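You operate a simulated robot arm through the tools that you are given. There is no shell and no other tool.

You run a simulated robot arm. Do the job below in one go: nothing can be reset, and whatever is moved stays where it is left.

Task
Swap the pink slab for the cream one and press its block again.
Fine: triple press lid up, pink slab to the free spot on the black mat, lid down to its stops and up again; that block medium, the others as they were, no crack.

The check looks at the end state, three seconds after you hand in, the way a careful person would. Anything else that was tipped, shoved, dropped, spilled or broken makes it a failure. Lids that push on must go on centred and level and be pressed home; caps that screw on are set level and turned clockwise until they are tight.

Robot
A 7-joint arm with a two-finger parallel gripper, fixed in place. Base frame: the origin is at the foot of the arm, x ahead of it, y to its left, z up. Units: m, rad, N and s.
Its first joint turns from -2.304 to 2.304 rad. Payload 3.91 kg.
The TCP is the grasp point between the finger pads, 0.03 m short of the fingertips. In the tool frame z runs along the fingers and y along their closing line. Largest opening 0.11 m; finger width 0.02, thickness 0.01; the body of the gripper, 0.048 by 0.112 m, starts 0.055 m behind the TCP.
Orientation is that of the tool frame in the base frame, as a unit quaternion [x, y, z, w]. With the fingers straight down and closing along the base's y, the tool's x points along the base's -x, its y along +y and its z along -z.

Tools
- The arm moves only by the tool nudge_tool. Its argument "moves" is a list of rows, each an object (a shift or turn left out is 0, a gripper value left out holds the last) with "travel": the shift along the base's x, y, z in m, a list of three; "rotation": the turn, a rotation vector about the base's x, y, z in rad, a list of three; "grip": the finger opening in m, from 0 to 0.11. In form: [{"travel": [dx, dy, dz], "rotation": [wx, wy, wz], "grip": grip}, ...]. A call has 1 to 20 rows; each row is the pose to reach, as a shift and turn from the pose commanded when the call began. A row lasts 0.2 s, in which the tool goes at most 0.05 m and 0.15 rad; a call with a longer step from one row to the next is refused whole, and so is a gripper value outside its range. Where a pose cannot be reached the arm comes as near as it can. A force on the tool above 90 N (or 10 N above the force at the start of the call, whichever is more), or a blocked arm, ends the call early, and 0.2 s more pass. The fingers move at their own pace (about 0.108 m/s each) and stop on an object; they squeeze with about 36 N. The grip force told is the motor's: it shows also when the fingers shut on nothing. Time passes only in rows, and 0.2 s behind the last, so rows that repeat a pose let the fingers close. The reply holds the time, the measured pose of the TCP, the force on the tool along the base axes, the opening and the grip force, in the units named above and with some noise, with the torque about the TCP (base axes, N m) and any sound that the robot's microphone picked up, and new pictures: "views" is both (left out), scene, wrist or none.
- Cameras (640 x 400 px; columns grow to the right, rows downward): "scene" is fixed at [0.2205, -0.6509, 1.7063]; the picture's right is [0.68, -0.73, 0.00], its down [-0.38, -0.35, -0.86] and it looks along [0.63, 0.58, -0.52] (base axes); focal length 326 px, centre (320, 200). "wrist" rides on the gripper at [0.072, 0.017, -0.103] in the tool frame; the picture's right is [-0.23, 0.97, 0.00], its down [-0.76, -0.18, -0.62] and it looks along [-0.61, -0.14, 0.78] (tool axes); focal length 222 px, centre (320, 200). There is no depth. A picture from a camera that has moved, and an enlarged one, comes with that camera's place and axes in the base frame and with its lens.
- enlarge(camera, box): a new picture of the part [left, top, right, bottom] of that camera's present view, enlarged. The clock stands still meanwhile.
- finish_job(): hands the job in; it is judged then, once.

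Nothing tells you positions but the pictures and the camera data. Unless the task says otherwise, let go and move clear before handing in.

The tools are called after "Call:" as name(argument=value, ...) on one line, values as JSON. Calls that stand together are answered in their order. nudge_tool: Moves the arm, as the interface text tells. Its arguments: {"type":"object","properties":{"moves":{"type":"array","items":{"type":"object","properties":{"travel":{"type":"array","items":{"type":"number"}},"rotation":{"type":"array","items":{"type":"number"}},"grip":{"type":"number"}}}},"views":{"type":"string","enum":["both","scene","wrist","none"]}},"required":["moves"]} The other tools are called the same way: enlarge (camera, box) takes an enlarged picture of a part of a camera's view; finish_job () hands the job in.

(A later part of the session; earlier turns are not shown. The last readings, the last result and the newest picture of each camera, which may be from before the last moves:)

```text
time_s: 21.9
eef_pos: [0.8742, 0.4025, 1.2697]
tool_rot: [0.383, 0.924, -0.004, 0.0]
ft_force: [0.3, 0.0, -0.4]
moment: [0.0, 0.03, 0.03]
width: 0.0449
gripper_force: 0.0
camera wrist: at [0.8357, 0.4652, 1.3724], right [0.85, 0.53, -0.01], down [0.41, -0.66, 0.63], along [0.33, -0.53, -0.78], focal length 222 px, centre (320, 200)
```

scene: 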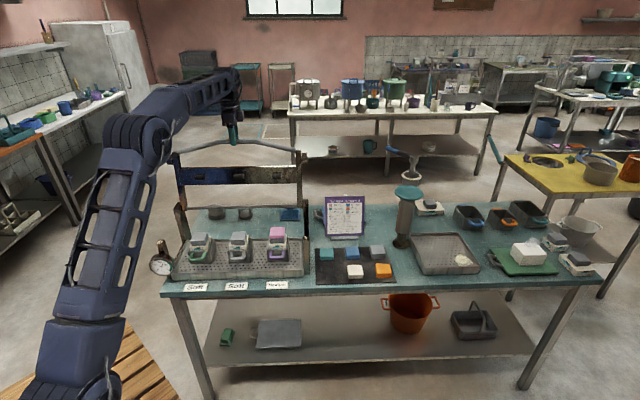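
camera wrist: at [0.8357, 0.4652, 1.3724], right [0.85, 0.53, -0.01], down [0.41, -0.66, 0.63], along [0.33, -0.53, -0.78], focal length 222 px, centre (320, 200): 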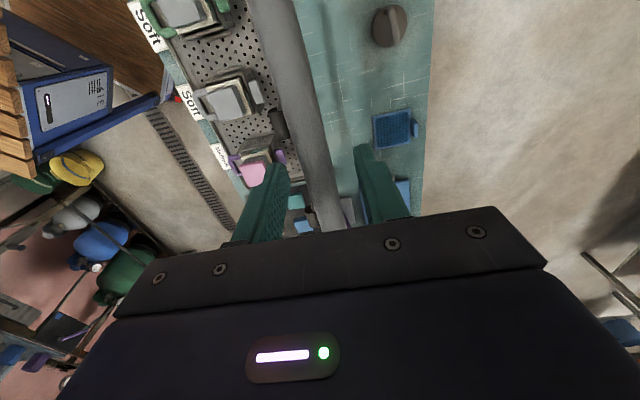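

The lid stays open. I'll back off upward and move to where the wrist camera can look down on the pink slab and the mat.

Call:
nudge_tool(moves=[{"travel": [0, 0, 0.035], "grip": 0.06}, {"travel": [0, 0, 0.07], "grip": 0.08}, {"travel": [-0.018, -0.031, 0.075]}, {"travel": [-0.036, -0.062, 0.07]}, {"travel": [-0.054, -0.094, 0.06]}, {"travel": [-0.072, -0.125, 0.04]}, {"travel": [-0.09, -0.156, 0.015]}, {"travel": [-0.107, -0.187, -0.015]}, {"travel": [-0.118, -0.205, -0.05]}, {"travel": [-0.1247, -0.2185, -0.085]}, {"travel": [-0.1247, -0.2185, -0.12]}])

Call:
enlarge(camera="wrist", box=[160, 0, 480, 200])

Call:
enlarge(camera="scene", box=[240, 210, 310, 260])

Call:
enlarge(camera="scene", box=[310, 240, 400, 290])

```text
time_s: 24.3
eef_pos: [0.7511, 0.1825, 1.1479]
tool_rot: [0.383, 0.924, -0.003, -0.001]
ft_force: [0.1, -0.2, 0.0]
moment: [0.02, -0.01, 0.02]
width: 0.0799
gripper_force: 0.0
camera wrist: at [0.7119, 0.2453, 1.2517], right [0.85, 0.53, -0.01], down [0.41, -0.66, 0.63], along [0.33, -0.53, -0.78], focal length 222 px, centre (320, 200)
```

scene: 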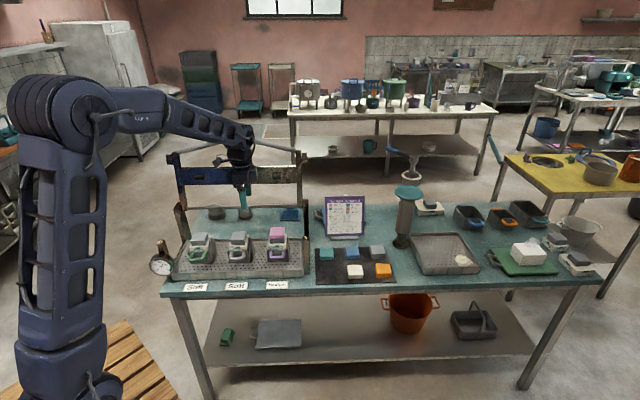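
wrist: 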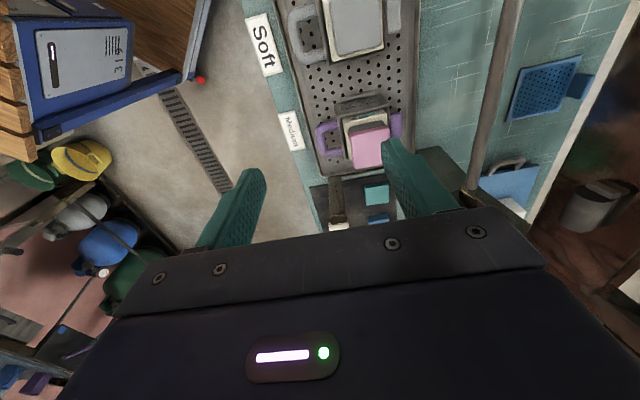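

```text
2.00 times, centred on (320, 100) of wrist
camera zoom: at [0.7119, 0.2453, 1.2517], right [0.85, 0.53, -0.01], down [0.41, -0.66, 0.63], along [0.33, -0.53, -0.78], focal length 444 px, centre (320, 400)
```

zoom: 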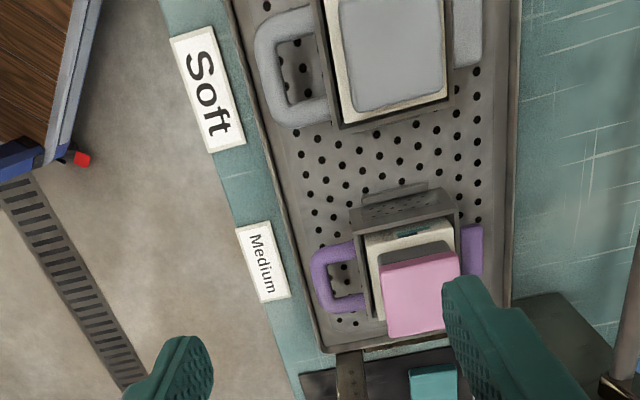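

```text
8.00 times, centred on (275, 235) of scene
camera zoom: at [0.2205, -0.6509, 1.7063], right [0.68, -0.73, 0.0], down [-0.38, -0.35, -0.86], along [0.63, 0.58, -0.52], focal length 2609 px, centre (680, -80)
```

zoom: 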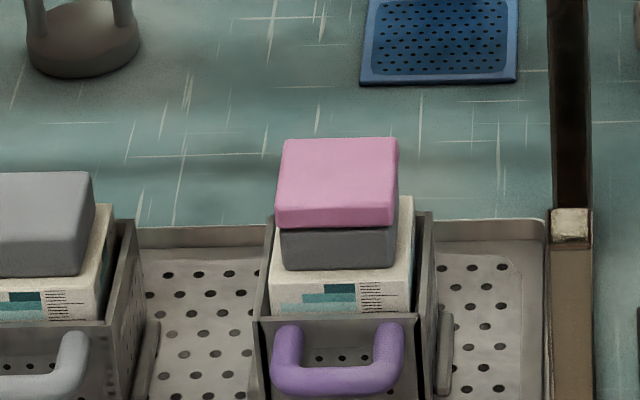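

```text
7.11 times, centred on (355, 265) of scene
camera zoom: at [0.2205, -0.6509, 1.7063], right [0.68, -0.73, 0.0], down [-0.38, -0.35, -0.86], along [0.63, 0.58, -0.52], focal length 2319 px, centre (71, -262)
```

zoom: 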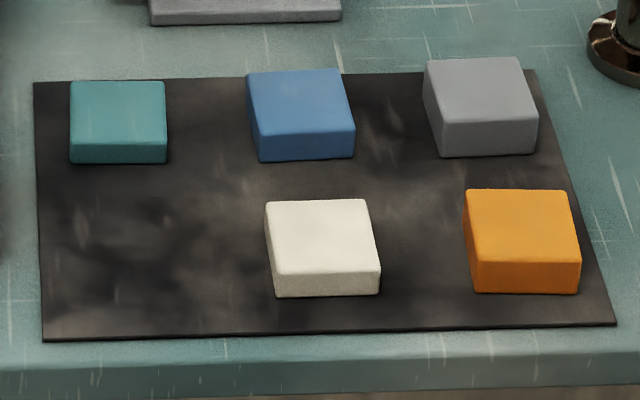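

The pink slab is thin, about 12 mm, roughly 58 mm square, with its top near (0.858, 0.161, 0.938). I'll go above it with the fingers open and check the alignment.

Call:
nudge_tool(moves=[{"travel": [0.03, -0.006, -0.02], "grip": 0.085}, {"travel": [0.06, -0.012, -0.04]}, {"travel": [0.09, -0.018, -0.07]}, {"travel": [0.1069, -0.0215, -0.1]}, {"travel": [0.1069, -0.0215, -0.128]}])

Call:
enlarge(camera="wrist", box=[160, 50, 480, 250])

Call:
enlarge(camera="scene", box=[230, 180, 330, 270])

```text
time_s: 25.5
eef_pos: [0.8579, 0.1629, 1.0219]
tool_rot: [0.384, 0.923, -0.004, 0.0]
ft_force: [0.4, 0.3, 0.5]
moment: [0.0, -0.06, -0.02]
width: 0.0848
gripper_force: 0.1
camera wrist: at [0.8189, 0.2254, 1.1248], right [0.85, 0.53, -0.01], down [0.41, -0.66, 0.63], along [0.33, -0.53, -0.78], focal length 222 px, centre (320, 200)
```

scene: 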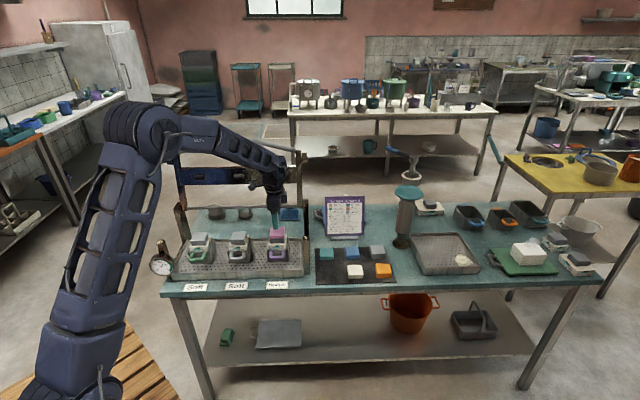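
wrist: 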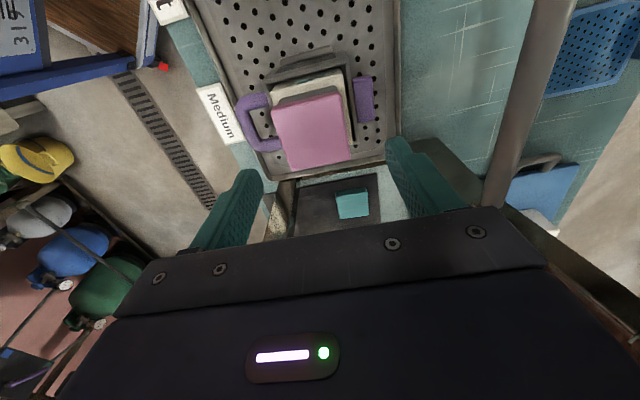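

```text
2.00 times, centred on (320, 150) of wrist
camera zoom: at [0.8189, 0.2254, 1.1248], right [0.85, 0.53, -0.01], down [0.41, -0.66, 0.63], along [0.33, -0.53, -0.78], focal length 444 px, centre (320, 300)
```

zoom: 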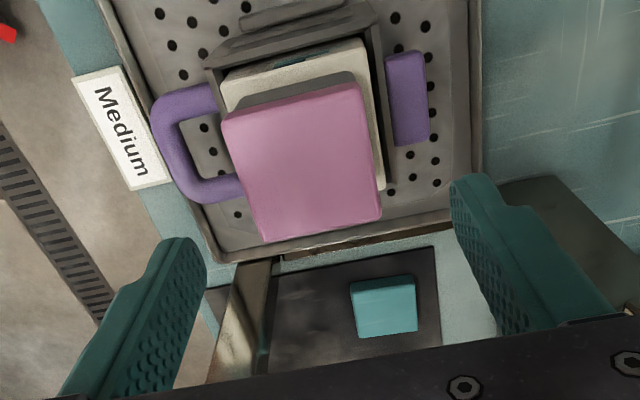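

```text
4.44 times, centred on (280, 225) of scene
camera zoom: at [0.2205, -0.6509, 1.7063], right [0.68, -0.73, 0.0], down [-0.38, -0.35, -0.86], along [0.63, 0.58, -0.52], focal length 1450 px, centre (498, 89)
```

zoom: 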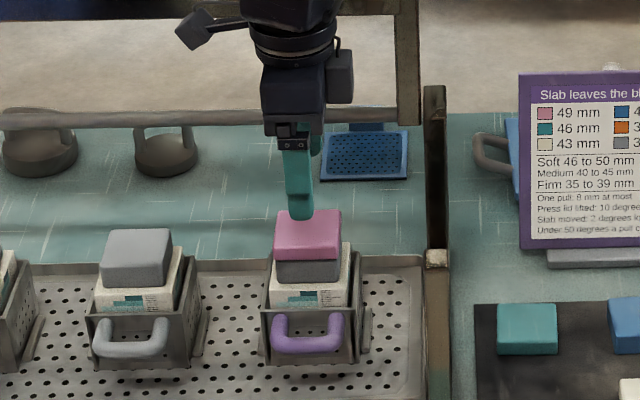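

The slab sits within the opening and about 4 mm off centre. I'll correct that and the slight tool tilt, then lower and look at the fingertip height against the slab.

Call:
nudge_tool(moves=[{"travel": [-0.003, -0.004, 0], "rotation": [0.0074, -0.003, 0]}, {"travel": [-0.003, -0.004, -0.025], "rotation": [0.0074, -0.003, 0]}, {"travel": [-0.003, -0.004, -0.045], "rotation": [0.0074, -0.003, 0]}, {"travel": [-0.003, -0.004, -0.055], "rotation": [0.0074, -0.003, 0]}, {"travel": [-0.003, -0.004, -0.055], "rotation": [0.0074, -0.003, 0]}])

Call:
enlarge(camera="wrist", box=[160, 50, 480, 250])

Call:
enlarge(camera="scene", box=[255, 210, 305, 250])

```text
time_s: 26.7
eef_pos: [0.8538, 0.1571, 0.9665]
tool_rot: [0.383, 0.924, 0.001, 0.0]
ft_force: [-0.1, 0.7, 0.4]
moment: [0.01, 0.01, -0.01]
width: 0.0851
gripper_force: 0.0
camera wrist: at [0.8144, 0.2201, 1.0695], right [0.85, 0.53, 0.0], down [0.41, -0.67, 0.62], along [0.33, -0.53, -0.78], focal length 222 px, centre (320, 200)
```

scene: 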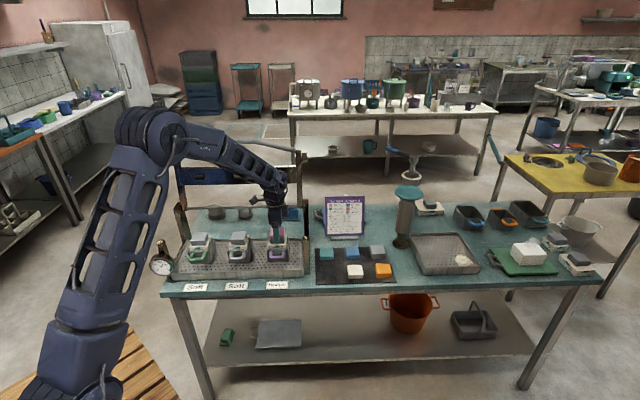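
wrist: 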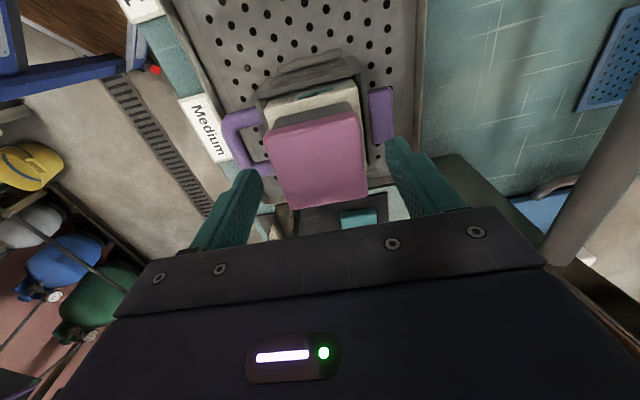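

```text
2.00 times, centred on (320, 150) of wrist
camera zoom: at [0.8144, 0.2201, 1.0695], right [0.85, 0.53, 0.0], down [0.41, -0.67, 0.62], along [0.33, -0.53, -0.78], focal length 444 px, centre (320, 300)
```

zoom: 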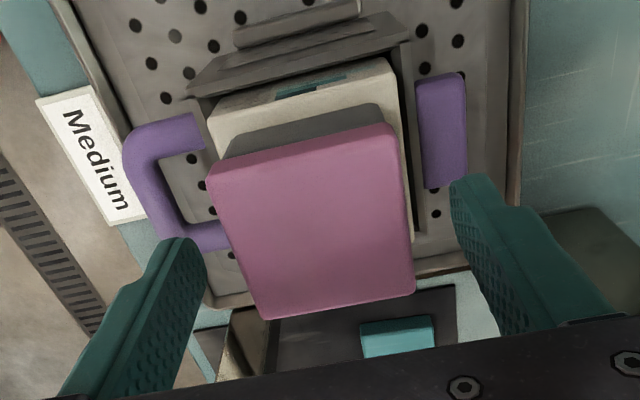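

```text
10.00 times, centred on (280, 230) of scene
camera zoom: at [0.2205, -0.6509, 1.7063], right [0.68, -0.73, 0.0], down [-0.38, -0.35, -0.86], along [0.63, 0.58, -0.52], focal length 3262 px, centre (720, -100)
```

zoom: 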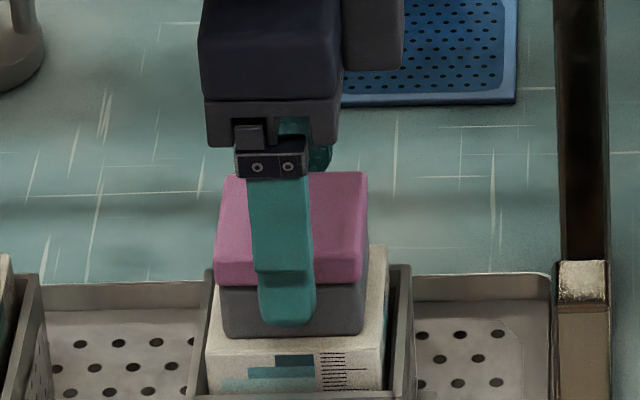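

Call:
nudge_tool(moves=[{"travel": [-0.0004, -0.0004, 0], "grip": 0.07}, {"travel": [-0.0004, -0.0004, 0], "grip": 0.062}, {"travel": [-0.0004, -0.0004, 0], "grip": 0.062}], views="wrist")

Call:
enlarge(camera="wrist", box=[200, 80, 440, 230])

Call:
enlarge(camera="scene", box=[255, 210, 305, 250])

```text
time_s: 27.5
eef_pos: [0.8524, 0.1576, 0.967]
tool_rot: [0.383, 0.924, 0.0, 0.0]
ft_force: [-0.4, -0.4, 1.2]
moment: [-0.03, -0.03, 0.01]
width: 0.0619
gripper_force: 0.0
camera wrist: at [0.814, 0.22, 1.0697], right [0.85, 0.53, 0.0], down [0.41, -0.67, 0.62], along [0.33, -0.53, -0.78], focal length 222 px, centre (320, 200)
```

wrist: 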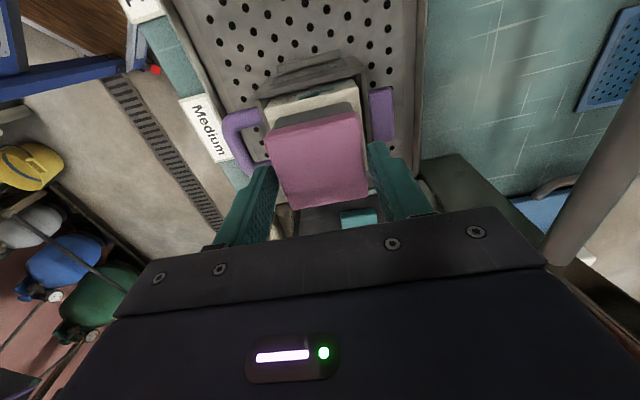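

```text
2.67 times, centred on (320, 155) of wrist
camera zoom: at [0.814, 0.22, 1.0697], right [0.85, 0.53, 0.0], down [0.41, -0.67, 0.62], along [0.33, -0.53, -0.78], focal length 592 px, centre (320, 320)
```

zoom: 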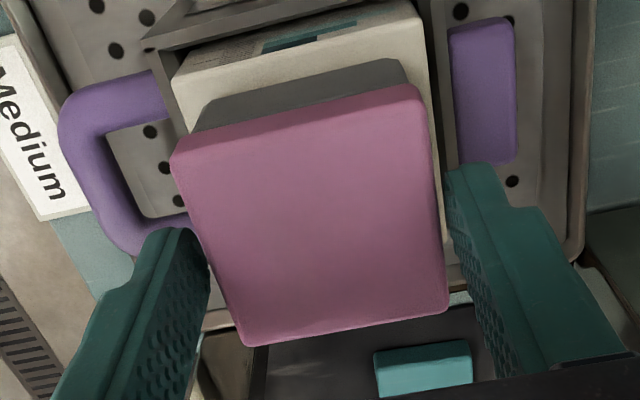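

```text
10.00 times, centred on (280, 230) of scene
camera zoom: at [0.2205, -0.6509, 1.7063], right [0.68, -0.73, 0.0], down [-0.38, -0.35, -0.86], along [0.63, 0.58, -0.52], focal length 3262 px, centre (720, -100)
```

zoom: 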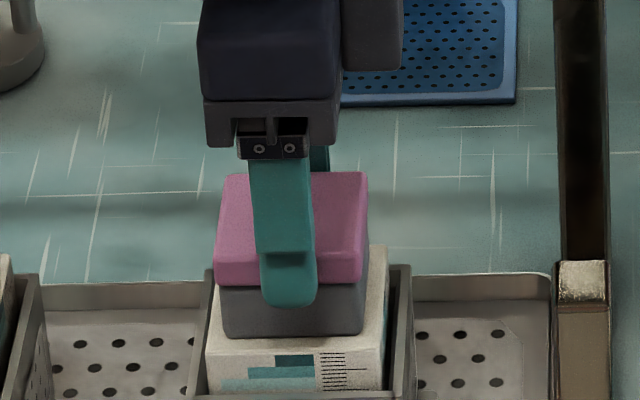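

Call:
nudge_tool(moves=[{"travel": [0, 0, 0.003], "grip": 0.062}, {"travel": [0, 0, 0.003], "grip": 0.054}, {"travel": [0, 0, 0.003], "grip": 0.048}, {"travel": [0, 0, 0.003], "grip": 0.045}], views="wrist")

Call:
enlarge(camera="wrist", box=[200, 80, 440, 230])

Call:
enlarge(camera="scene", box=[255, 210, 305, 250])

```text
time_s: 28.5
eef_pos: [0.853, 0.1574, 0.9697]
tool_rot: [0.383, 0.924, 0.0, -0.001]
ft_force: [-0.8, -0.5, -0.3]
moment: [-0.02, 0.02, 0.01]
width: 0.0549
gripper_force: 35.9
camera wrist: at [0.8139, 0.2202, 1.0733], right [0.85, 0.53, 0.0], down [0.41, -0.67, 0.62], along [0.33, -0.53, -0.78], focal length 222 px, centre (320, 200)
```

wrist: 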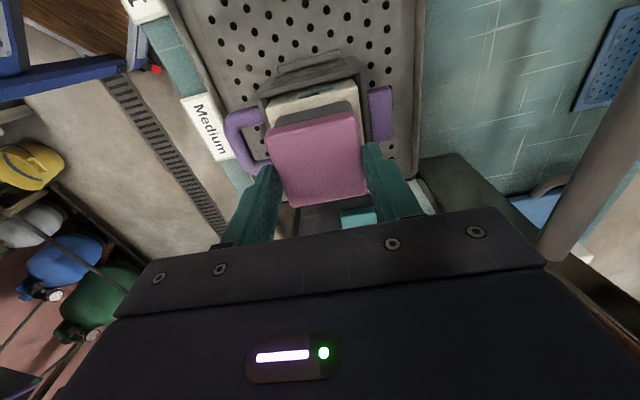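

```text
2.67 times, centred on (320, 155) of wrist
camera zoom: at [0.8139, 0.2202, 1.0733], right [0.85, 0.53, 0.0], down [0.41, -0.67, 0.62], along [0.33, -0.53, -0.78], focal length 592 px, centre (320, 320)
```

zoom: 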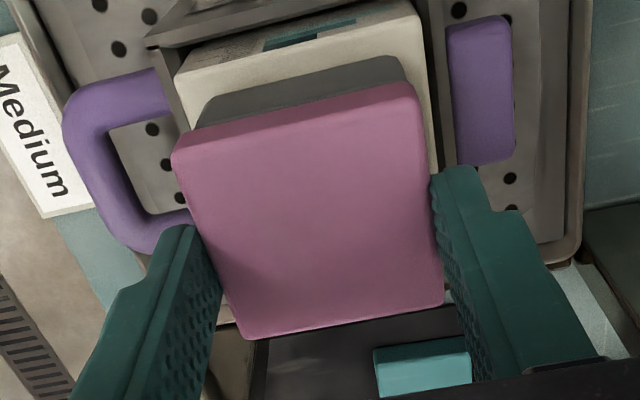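

```text
10.00 times, centred on (280, 230) of scene
camera zoom: at [0.2205, -0.6509, 1.7063], right [0.68, -0.73, 0.0], down [-0.38, -0.35, -0.86], along [0.63, 0.58, -0.52], focal length 3262 px, centre (720, -100)
```

zoom: 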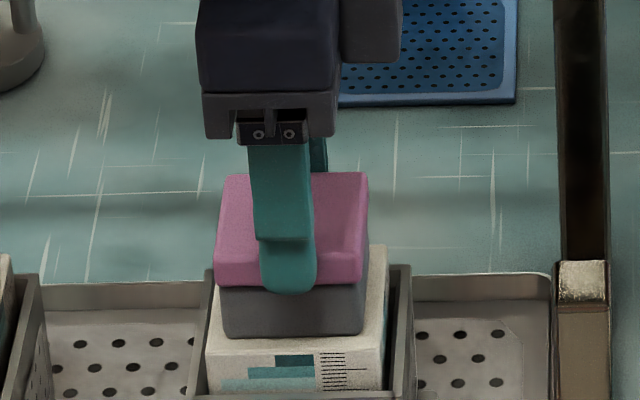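

The pink slab is gripped at 55 mm width. I'll lift it straight up slowly and check that only the slab comes.

Call:
nudge_tool(moves=[{"travel": [0, 0, 0.005], "grip": 0.04}, {"travel": [0, 0, 0.012]}, {"travel": [0, 0, 0.025]}, {"travel": [0, 0, 0.045]}, {"travel": [0, 0, 0.065]}])

Call:
enlarge(camera="wrist", box=[200, 80, 440, 230])

Call:
enlarge(camera="scene", box=[240, 200, 320, 260])

```text
time_s: 29.7
eef_pos: [0.8523, 0.1558, 1.0357]
tool_rot: [0.383, 0.924, 0.0, -0.002]
ft_force: [0.3, -0.4, -0.8]
moment: [0.0, 0.02, -0.02]
width: 0.0543
gripper_force: 36.3
camera wrist: at [0.8134, 0.2188, 1.1385], right [0.85, 0.53, 0.0], down [0.41, -0.67, 0.62], along [0.33, -0.53, -0.78], focal length 222 px, centre (320, 200)
```

scene: 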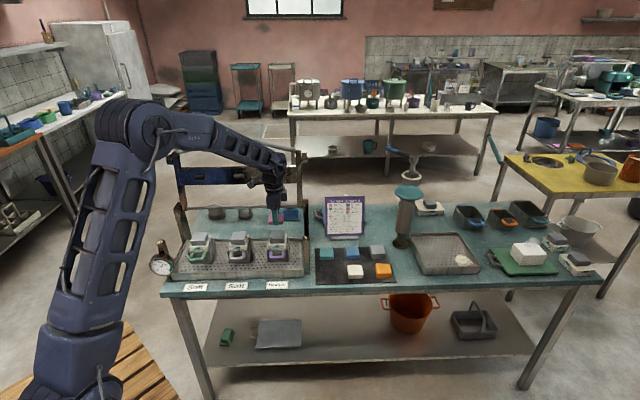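
wrist: 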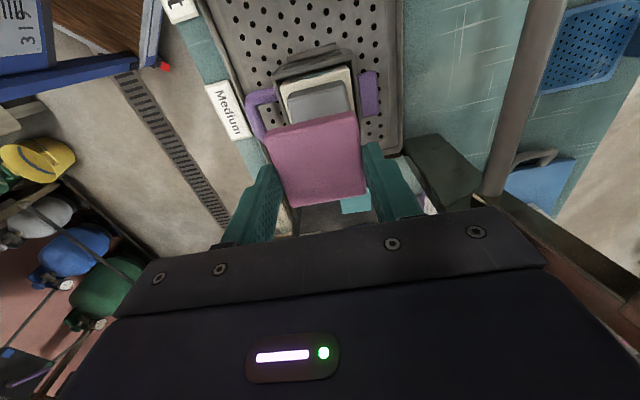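

```text
2.67 times, centred on (320, 155) of wrist
camera zoom: at [0.8134, 0.2188, 1.1385], right [0.85, 0.53, 0.0], down [0.41, -0.67, 0.62], along [0.33, -0.53, -0.78], focal length 592 px, centre (320, 320)
```

zoom: 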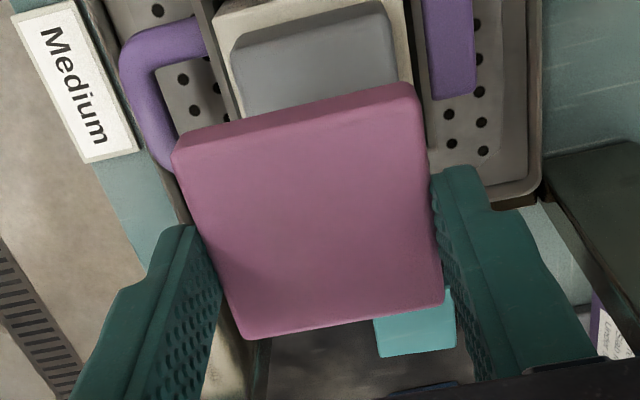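

```text
6.67 times, centred on (280, 230) of scene
camera zoom: at [0.2205, -0.6509, 1.7063], right [0.68, -0.73, 0.0], down [-0.38, -0.35, -0.86], along [0.63, 0.58, -0.52], focal length 2174 px, centre (587, 0)
```

zoom: 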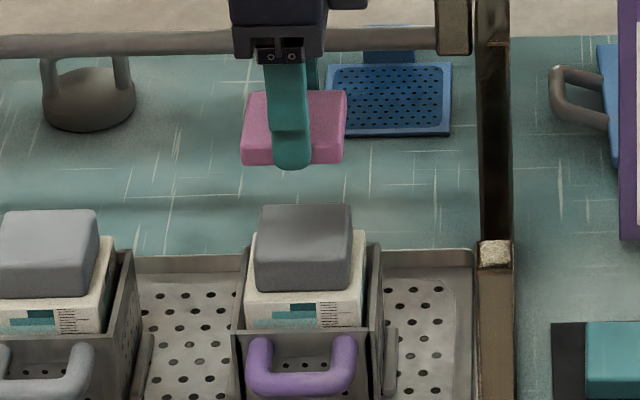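

The slab came away cleanly and the pusher stayed in place. Next I'll rise, turn the tool 90° so the camera hangs on the free front side, and carry the slab above the empty front-left spot on the mat.

Call:
nudge_tool(moves=[{"travel": [0, 0, 0.035]}, {"travel": [0, 0, 0.07]}, {"travel": [0.005, -0.018, 0.09], "rotation": [0, 0, 0.14]}, {"travel": [0.011, -0.036, 0.09], "rotation": [0, 0, 0.28]}, {"travel": [0.018, -0.054, 0.09], "rotation": [0, 0, 0.42]}, {"travel": [0.025, -0.072, 0.09], "rotation": [0, 0, 0.56]}, {"travel": [0.032, -0.09, 0.09], "rotation": [0, 0, 0.7]}, {"travel": [0.04, -0.108, 0.09], "rotation": [0, 0, 0.84]}, {"travel": [0.047, -0.126, 0.09], "rotation": [0, 0, 0.98]}, {"travel": [0.054, -0.144, 0.085], "rotation": [0, 0, 1.12]}, {"travel": [0.061, -0.162, 0.075], "rotation": [0, 0, 1.26]}, {"travel": [0.068, -0.18, 0.06], "rotation": [0, 0, 1.4]}, {"travel": [0.0727, -0.197, 0.045], "rotation": [0, 0, 1.54]}, {"travel": [0.0727, -0.197, 0.03], "rotation": [0, 0, 1.5708]}, {"travel": [0.0727, -0.197, 0.01], "rotation": [0, 0, 1.5708]}])

Call:
enlarge(camera="wrist", box=[160, 0, 480, 200])

Call:
enlarge(camera="scene", box=[310, 220, 400, 290])

```text
time_s: 32.9
eef_pos: [0.926, -0.0403, 1.0452]
tool_rot: [-0.383, 0.924, -0.001, -0.002]
ft_force: [-0.4, -0.5, 1.0]
moment: [0.02, -0.02, -0.05]
width: 0.0547
gripper_force: 36.5
camera wrist: at [0.862, -0.0801, 1.148], right [-0.53, 0.85, 0.0], down [0.67, 0.41, 0.62], along [0.53, 0.33, -0.78], focal length 222 px, centre (320, 200)
```

scene: 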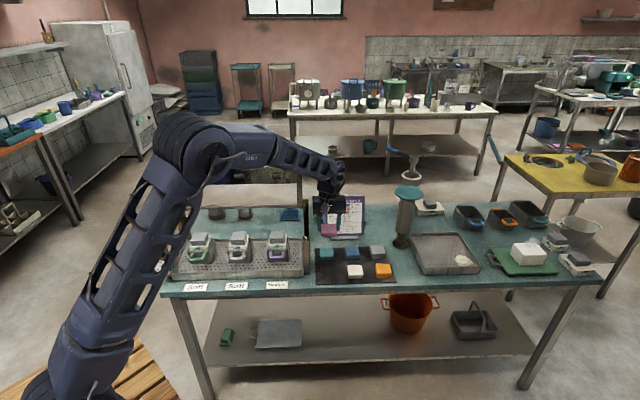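
wrist: 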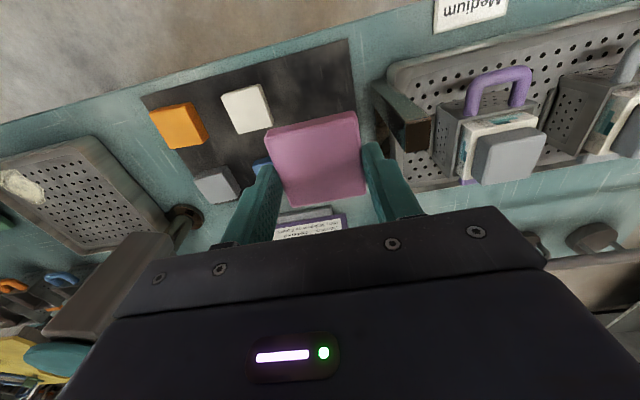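

```text
2.00 times, centred on (320, 100) of wrist
camera zoom: at [0.862, -0.0801, 1.148], right [-0.53, 0.85, 0.0], down [0.67, 0.41, 0.62], along [0.53, 0.33, -0.78], focal length 444 px, centre (320, 400)
```

zoom: 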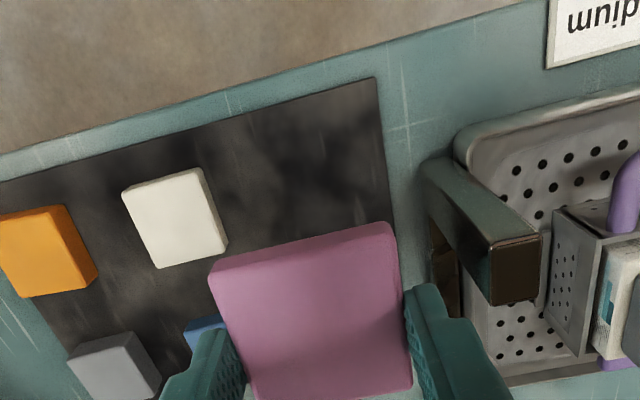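

```text
5.71 times, centred on (355, 255) of scene
camera zoom: at [0.2205, -0.6509, 1.7063], right [0.68, -0.73, 0.0], down [-0.38, -0.35, -0.86], along [0.63, 0.58, -0.52], focal length 1864 px, centre (120, -114)
```

zoom: 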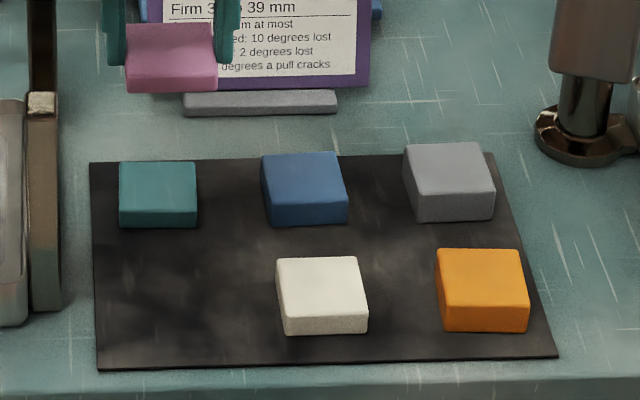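

The empty spot is directly below, centred near (0.924, -0.041). I'll lower the slab to just above the mat and look again.

Call:
nudge_tool(moves=[{"travel": [-0.001, -0.001, -0.04]}, {"travel": [-0.002, -0.001, -0.08]}, {"travel": [-0.002, -0.001, -0.12]}, {"travel": [-0.002, -0.001, -0.155]}, {"travel": [-0.002, -0.001, -0.185]}, {"travel": [-0.002, -0.001, -0.195]}])

Call:
enlarge(camera="wrist", box=[160, 40, 480, 240])

Call:
enlarge(camera="scene", box=[310, 220, 400, 290])

```text
time_s: 34.3
eef_pos: [0.924, -0.0405, 0.8503]
tool_rot: [-0.383, 0.924, 0.0, -0.001]
ft_force: [-0.4, 0.2, -0.4]
moment: [0.01, 0.01, -0.01]
width: 0.0546
gripper_force: 35.8
camera wrist: at [0.8606, -0.0805, 0.9532], right [-0.53, 0.85, 0.0], down [0.67, 0.41, 0.62], along [0.53, 0.33, -0.78], focal length 222 px, centre (320, 200)
```

scene: 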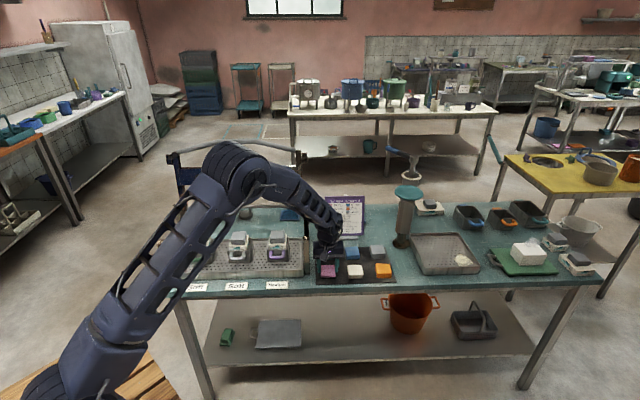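
wrist: 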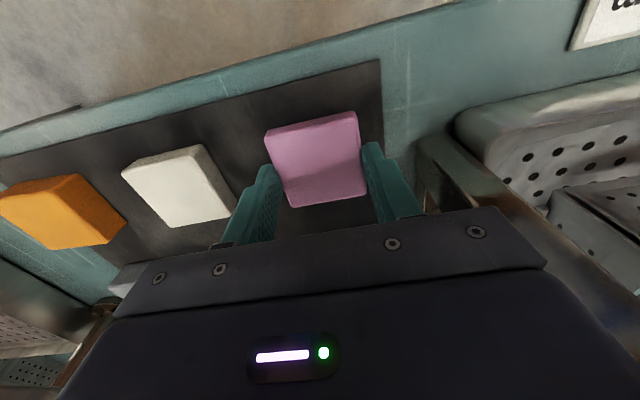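

```text
2.00 times, centred on (320, 140) of wrist
camera zoom: at [0.8606, -0.0805, 0.9532], right [-0.53, 0.85, 0.0], down [0.67, 0.41, 0.62], along [0.53, 0.33, -0.78], focal length 444 px, centre (320, 320)
```

zoom: 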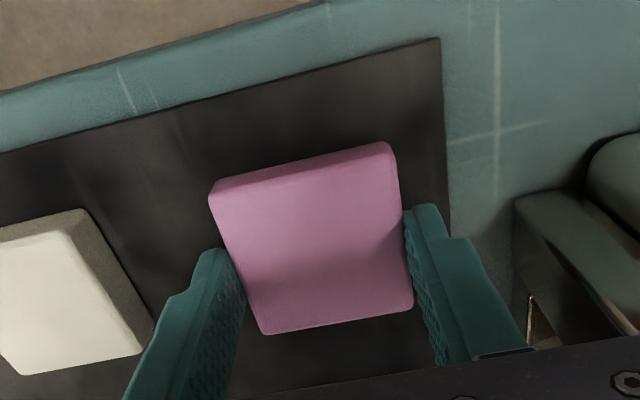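

```text
5.71 times, centred on (355, 255) of scene
camera zoom: at [0.2205, -0.6509, 1.7063], right [0.68, -0.73, 0.0], down [-0.38, -0.35, -0.86], along [0.63, 0.58, -0.52], focal length 1864 px, centre (120, -114)
```

zoom: 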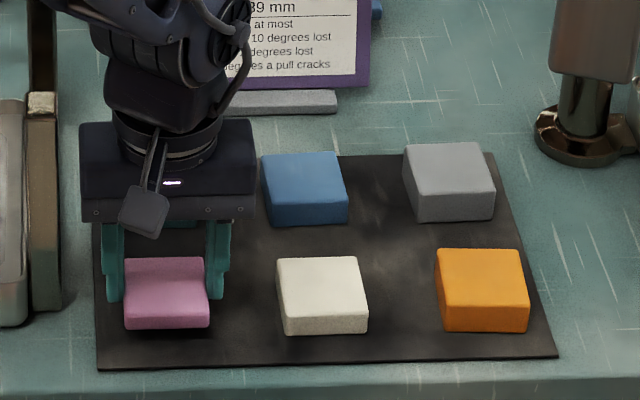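

The alignment looks good. I'll lower in small steps until the slab just touches.

Call:
nudge_tool(moves=[{"travel": [0, 0.0005, -0.005]}, {"travel": [0, 0.0005, -0.009]}, {"travel": [0, 0.0005, -0.012]}], views="none")

Call:
enlarge(camera="scene", box=[310, 240, 370, 290])

```text
time_s: 35.1
eef_pos: [0.9235, -0.0411, 0.8376]
tool_rot: [-0.382, 0.924, -0.001, -0.001]
ft_force: [-0.9, 0.4, 5.5]
moment: [-0.08, 0.07, 0.02]
width: 0.0544
gripper_force: 36.0
```

```text
8.00 times, centred on (340, 265) of scene
camera zoom: at [0.2205, -0.6509, 1.7063], right [0.68, -0.73, 0.0], down [-0.38, -0.35, -0.86], along [0.63, 0.58, -0.52], focal length 2609 px, centre (160, -320)
```

zoom: 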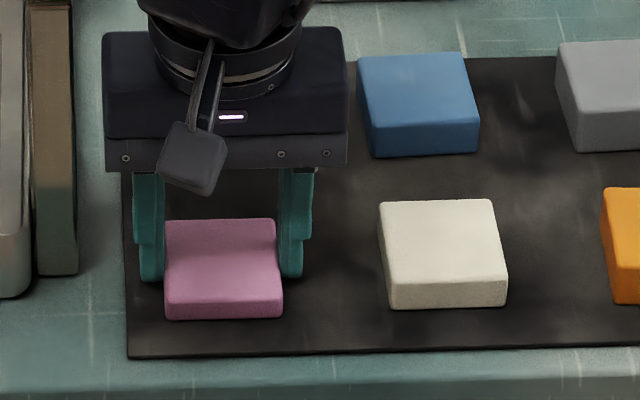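

The mat contact shows as 5 N at z = 0.8376. I'll open the fingers and rise straight up.

Call:
nudge_tool(moves=[{"grip": 0.06}, {"grip": 0.085}, {"travel": [0, 0, 0.002], "grip": 0.085}, {"travel": [0, 0, 0.03]}, {"travel": [0, 0, 0.07]}, {"travel": [0, 0, 0.11]}])

Call:
enlarge(camera="wrist", box=[120, 0, 440, 200])

Call:
enlarge(camera="scene", box=[310, 240, 400, 290])

```text
time_s: 36.5
eef_pos: [0.9263, -0.0414, 0.9473]
tool_rot: [-0.382, 0.924, 0.001, -0.001]
ft_force: [-0.1, -0.2, -0.8]
moment: [-0.01, -0.01, 0.0]
width: 0.0849
gripper_force: 0.1
camera wrist: at [0.863, -0.08, 1.0512], right [-0.53, 0.85, 0.0], down [0.67, 0.41, 0.62], along [0.53, 0.33, -0.78], focal length 222 px, centre (320, 200)
```

scene: 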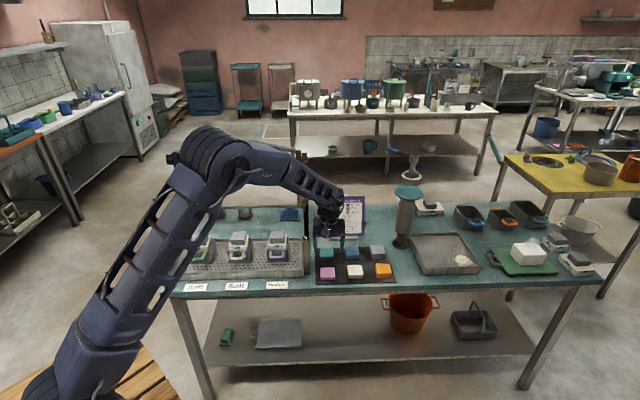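
wrist: 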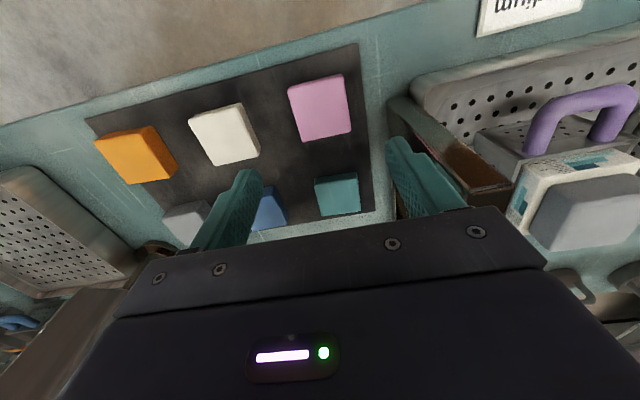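

```text
2.00 times, centred on (280, 100) of wrist
camera zoom: at [0.863, -0.08, 1.0512], right [-0.53, 0.85, 0.0], down [0.67, 0.41, 0.62], along [0.53, 0.33, -0.78], focal length 444 px, centre (400, 400)
```

zoom: 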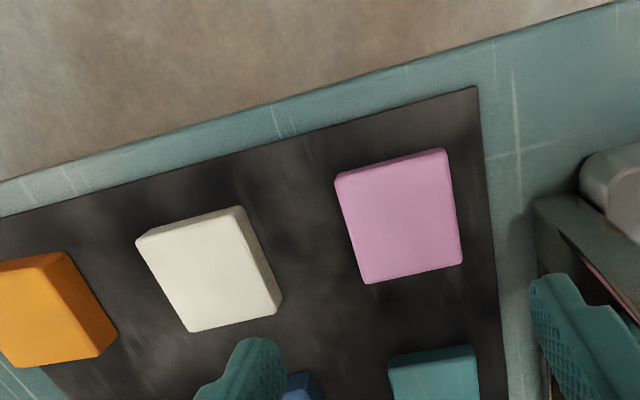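

```text
7.11 times, centred on (355, 265) of scene
camera zoom: at [0.2205, -0.6509, 1.7063], right [0.68, -0.73, 0.0], down [-0.38, -0.35, -0.86], along [0.63, 0.58, -0.52], focal length 2319 px, centre (71, -262)
```

zoom: 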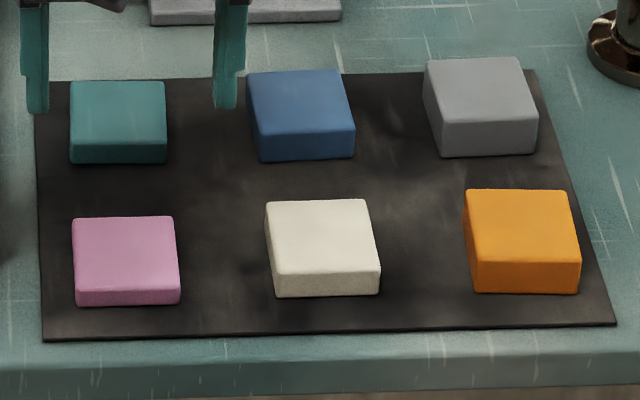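

The pink slab is sitting square in its spot. The cream slab is at about (0.998, -0.117), just past the quoted reach, so I'll move above it and see how closely the arm follows.

Call:
nudge_tool(moves=[{"travel": [0.024, -0.025, 0.01], "grip": 0.078}, {"travel": [0.048, -0.05, 0.01]}, {"travel": [0.0725, -0.0756, 0.0]}, {"travel": [0.0725, -0.0756, -0.03]}, {"travel": [0.0725, -0.0756, -0.05]}, {"travel": [0.0725, -0.0756, -0.05]}])

Call:
enlarge(camera="wrist", box=[160, 40, 480, 240])

Call:
enlarge(camera="scene", box=[310, 220, 400, 290])

```text
time_s: 37.9
eef_pos: [0.9976, -0.1157, 0.8954]
tool_rot: [-0.382, 0.924, 0.0, -0.001]
ft_force: [0.4, 0.0, -0.6]
moment: [-0.03, 0.01, -0.01]
width: 0.078
gripper_force: 0.0
camera wrist: at [0.9345, -0.1548, 0.9994], right [-0.53, 0.85, 0.0], down [0.67, 0.41, 0.62], along [0.53, 0.33, -0.78], focal length 222 px, centre (320, 200)
```

scene: 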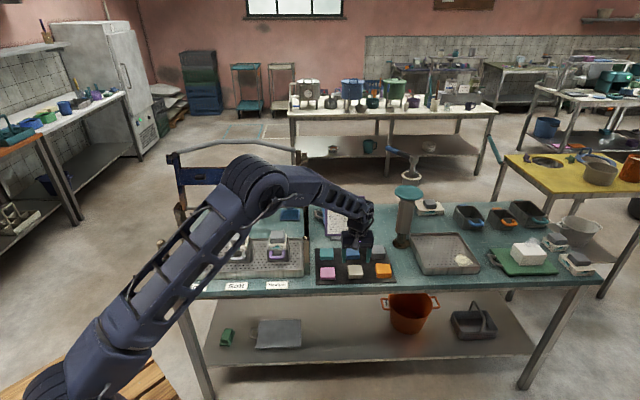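
wrist: 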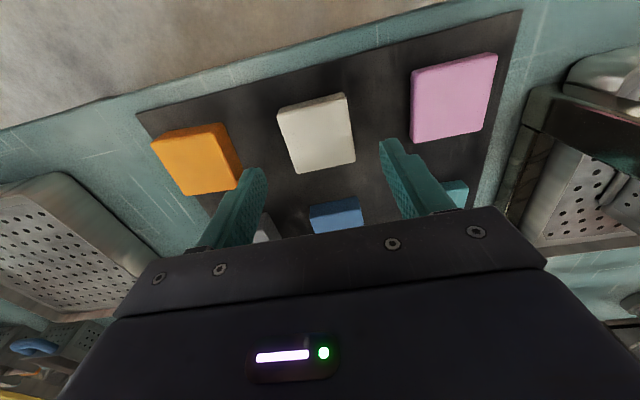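

```text
2.00 times, centred on (320, 140) of wrist
camera zoom: at [0.9345, -0.1548, 0.9994], right [-0.53, 0.85, 0.0], down [0.67, 0.41, 0.62], along [0.53, 0.33, -0.78], focal length 444 px, centre (320, 320)
```

zoom: 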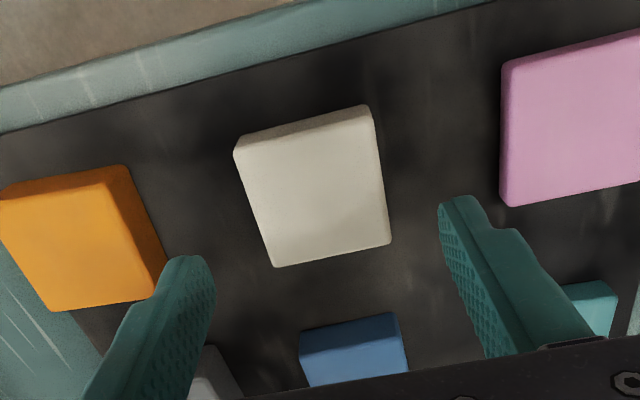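

```text
5.71 times, centred on (355, 255) of scene
camera zoom: at [0.2205, -0.6509, 1.7063], right [0.68, -0.73, 0.0], down [-0.38, -0.35, -0.86], along [0.63, 0.58, -0.52], focal length 1864 px, centre (120, -114)
```

zoom: 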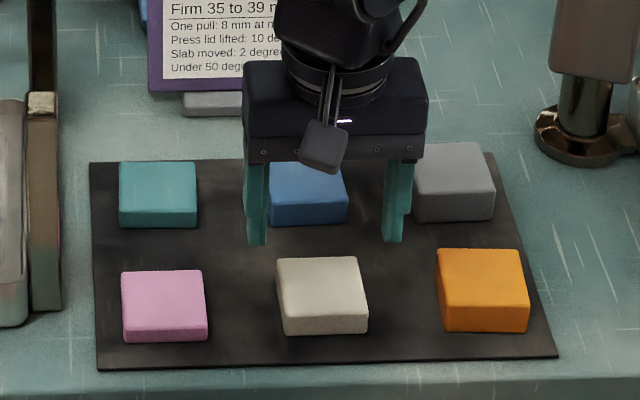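

The arm reaches here with the tool vertical. I'll lower around the cream slab to a few millimetres above the mat.

Call:
nudge_tool(moves=[{"travel": [0.0015, -0.001, -0.02]}, {"travel": [0.0015, -0.001, -0.04]}, {"travel": [0.0015, -0.001, -0.052]}, {"travel": [0.0015, -0.001, -0.058]}, {"travel": [0.0015, -0.001, -0.058]}])

Call:
enlarge(camera="wrist", box=[160, 40, 480, 240])

Call:
enlarge(camera="scene", box=[325, 240, 385, 290])

```text
time_s: 39.1
eef_pos: [0.9972, -0.1162, 0.838]
tool_rot: [-0.382, 0.924, 0.0, -0.001]
ft_force: [0.8, 0.3, 0.5]
moment: [0.01, -0.02, 0.0]
width: 0.078
gripper_force: 0.1
camera wrist: at [0.9356, -0.156, 0.9427], right [-0.53, 0.85, 0.0], down [0.67, 0.41, 0.62], along [0.53, 0.33, -0.78], focal length 222 px, centre (320, 200)
```

scene: 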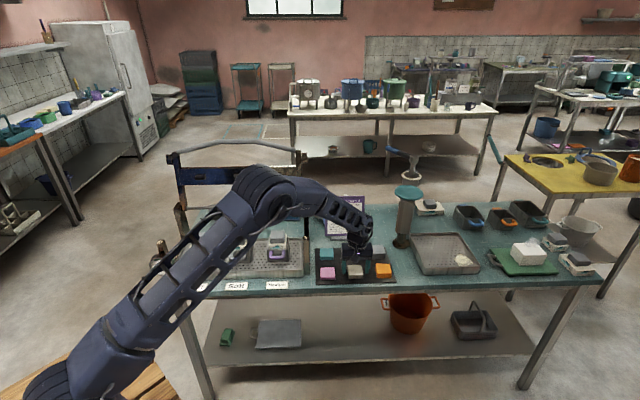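
wrist: 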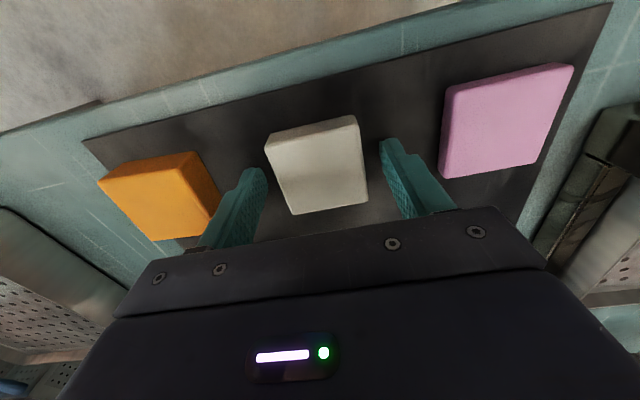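

```text
2.00 times, centred on (320, 140) of wrist
camera zoom: at [0.9356, -0.156, 0.9427], right [-0.53, 0.85, 0.0], down [0.67, 0.41, 0.62], along [0.53, 0.33, -0.78], focal length 444 px, centre (320, 320)
```

zoom: 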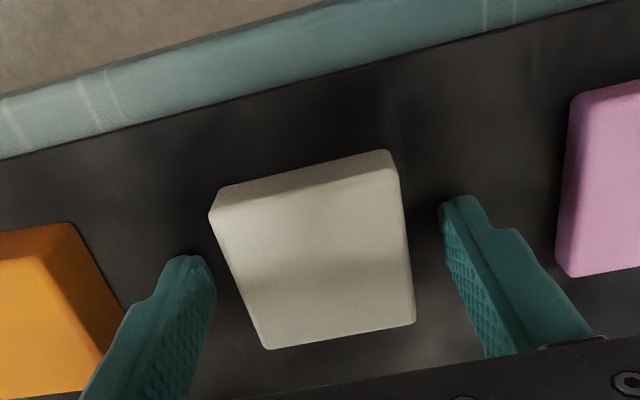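

```text
8.00 times, centred on (355, 265) of scene
camera zoom: at [0.2205, -0.6509, 1.7063], right [0.68, -0.73, 0.0], down [-0.38, -0.35, -0.86], along [0.63, 0.58, -0.52], focal length 2609 px, centre (40, -320)
```

zoom: 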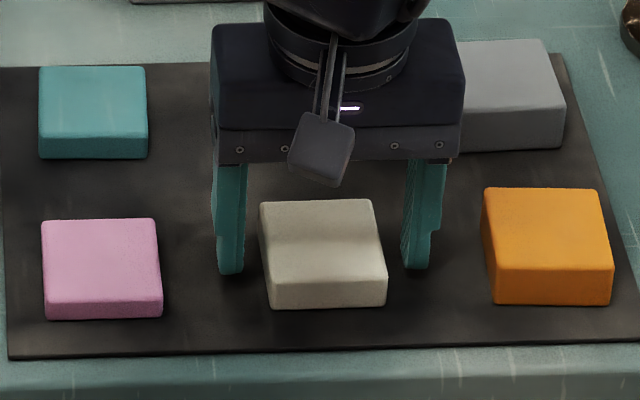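

Call:
nudge_tool(moves=[{"travel": [0.003, 0.003, 0]}, {"travel": [0.003, 0.003, -0.001], "grip": 0.065}, {"travel": [0.003, 0.003, -0.001], "grip": 0.055}, {"travel": [0.003, 0.003, -0.001], "grip": 0.045}, {"travel": [0.003, 0.003, -0.001], "grip": 0.04}], views="wrist")

Call:
enlarge(camera="wrist", box=[160, 40, 480, 240])

Call:
enlarge(camera="scene", box=[325, 240, 385, 290])

```text
time_s: 40.3
eef_pos: [1.0013, -0.1131, 0.8399]
tool_rot: [-0.382, 0.924, 0.0, -0.001]
ft_force: [-0.1, -0.3, -0.8]
moment: [-0.02, -0.05, 0.0]
width: 0.0547
gripper_force: 36.1
camera wrist: at [0.9385, -0.1528, 0.9425], right [-0.53, 0.85, 0.0], down [0.67, 0.41, 0.62], along [0.53, 0.33, -0.78], focal length 222 px, centre (320, 200)
```

wrist: 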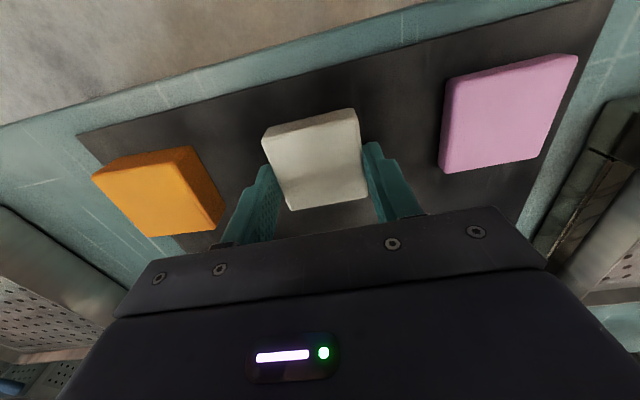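

```text
2.00 times, centred on (320, 140) of wrist
camera zoom: at [0.9385, -0.1528, 0.9425], right [-0.53, 0.85, 0.0], down [0.67, 0.41, 0.62], along [0.53, 0.33, -0.78], focal length 444 px, centre (320, 320)
```

zoom: 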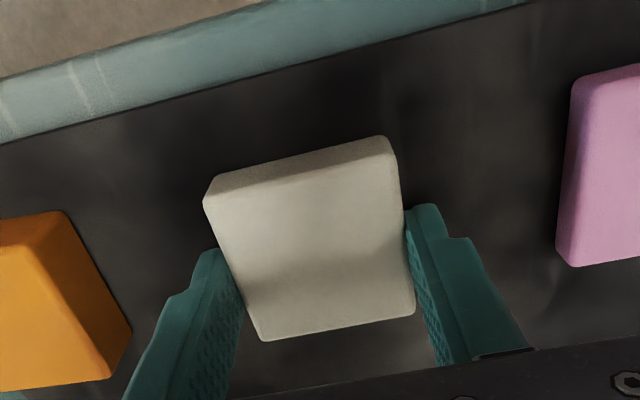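

```text
8.00 times, centred on (355, 265) of scene
camera zoom: at [0.2205, -0.6509, 1.7063], right [0.68, -0.73, 0.0], down [-0.38, -0.35, -0.86], along [0.63, 0.58, -0.52], focal length 2609 px, centre (40, -320)
```

zoom: 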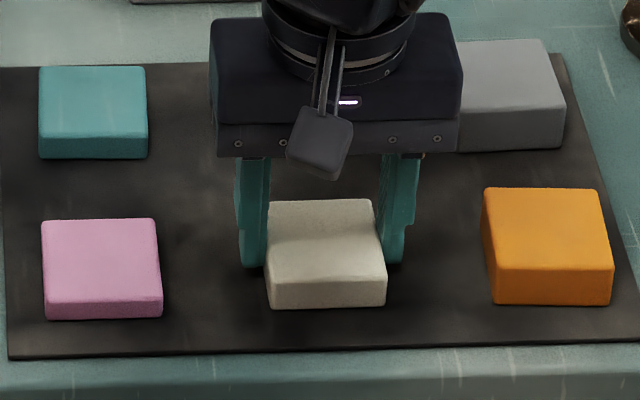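

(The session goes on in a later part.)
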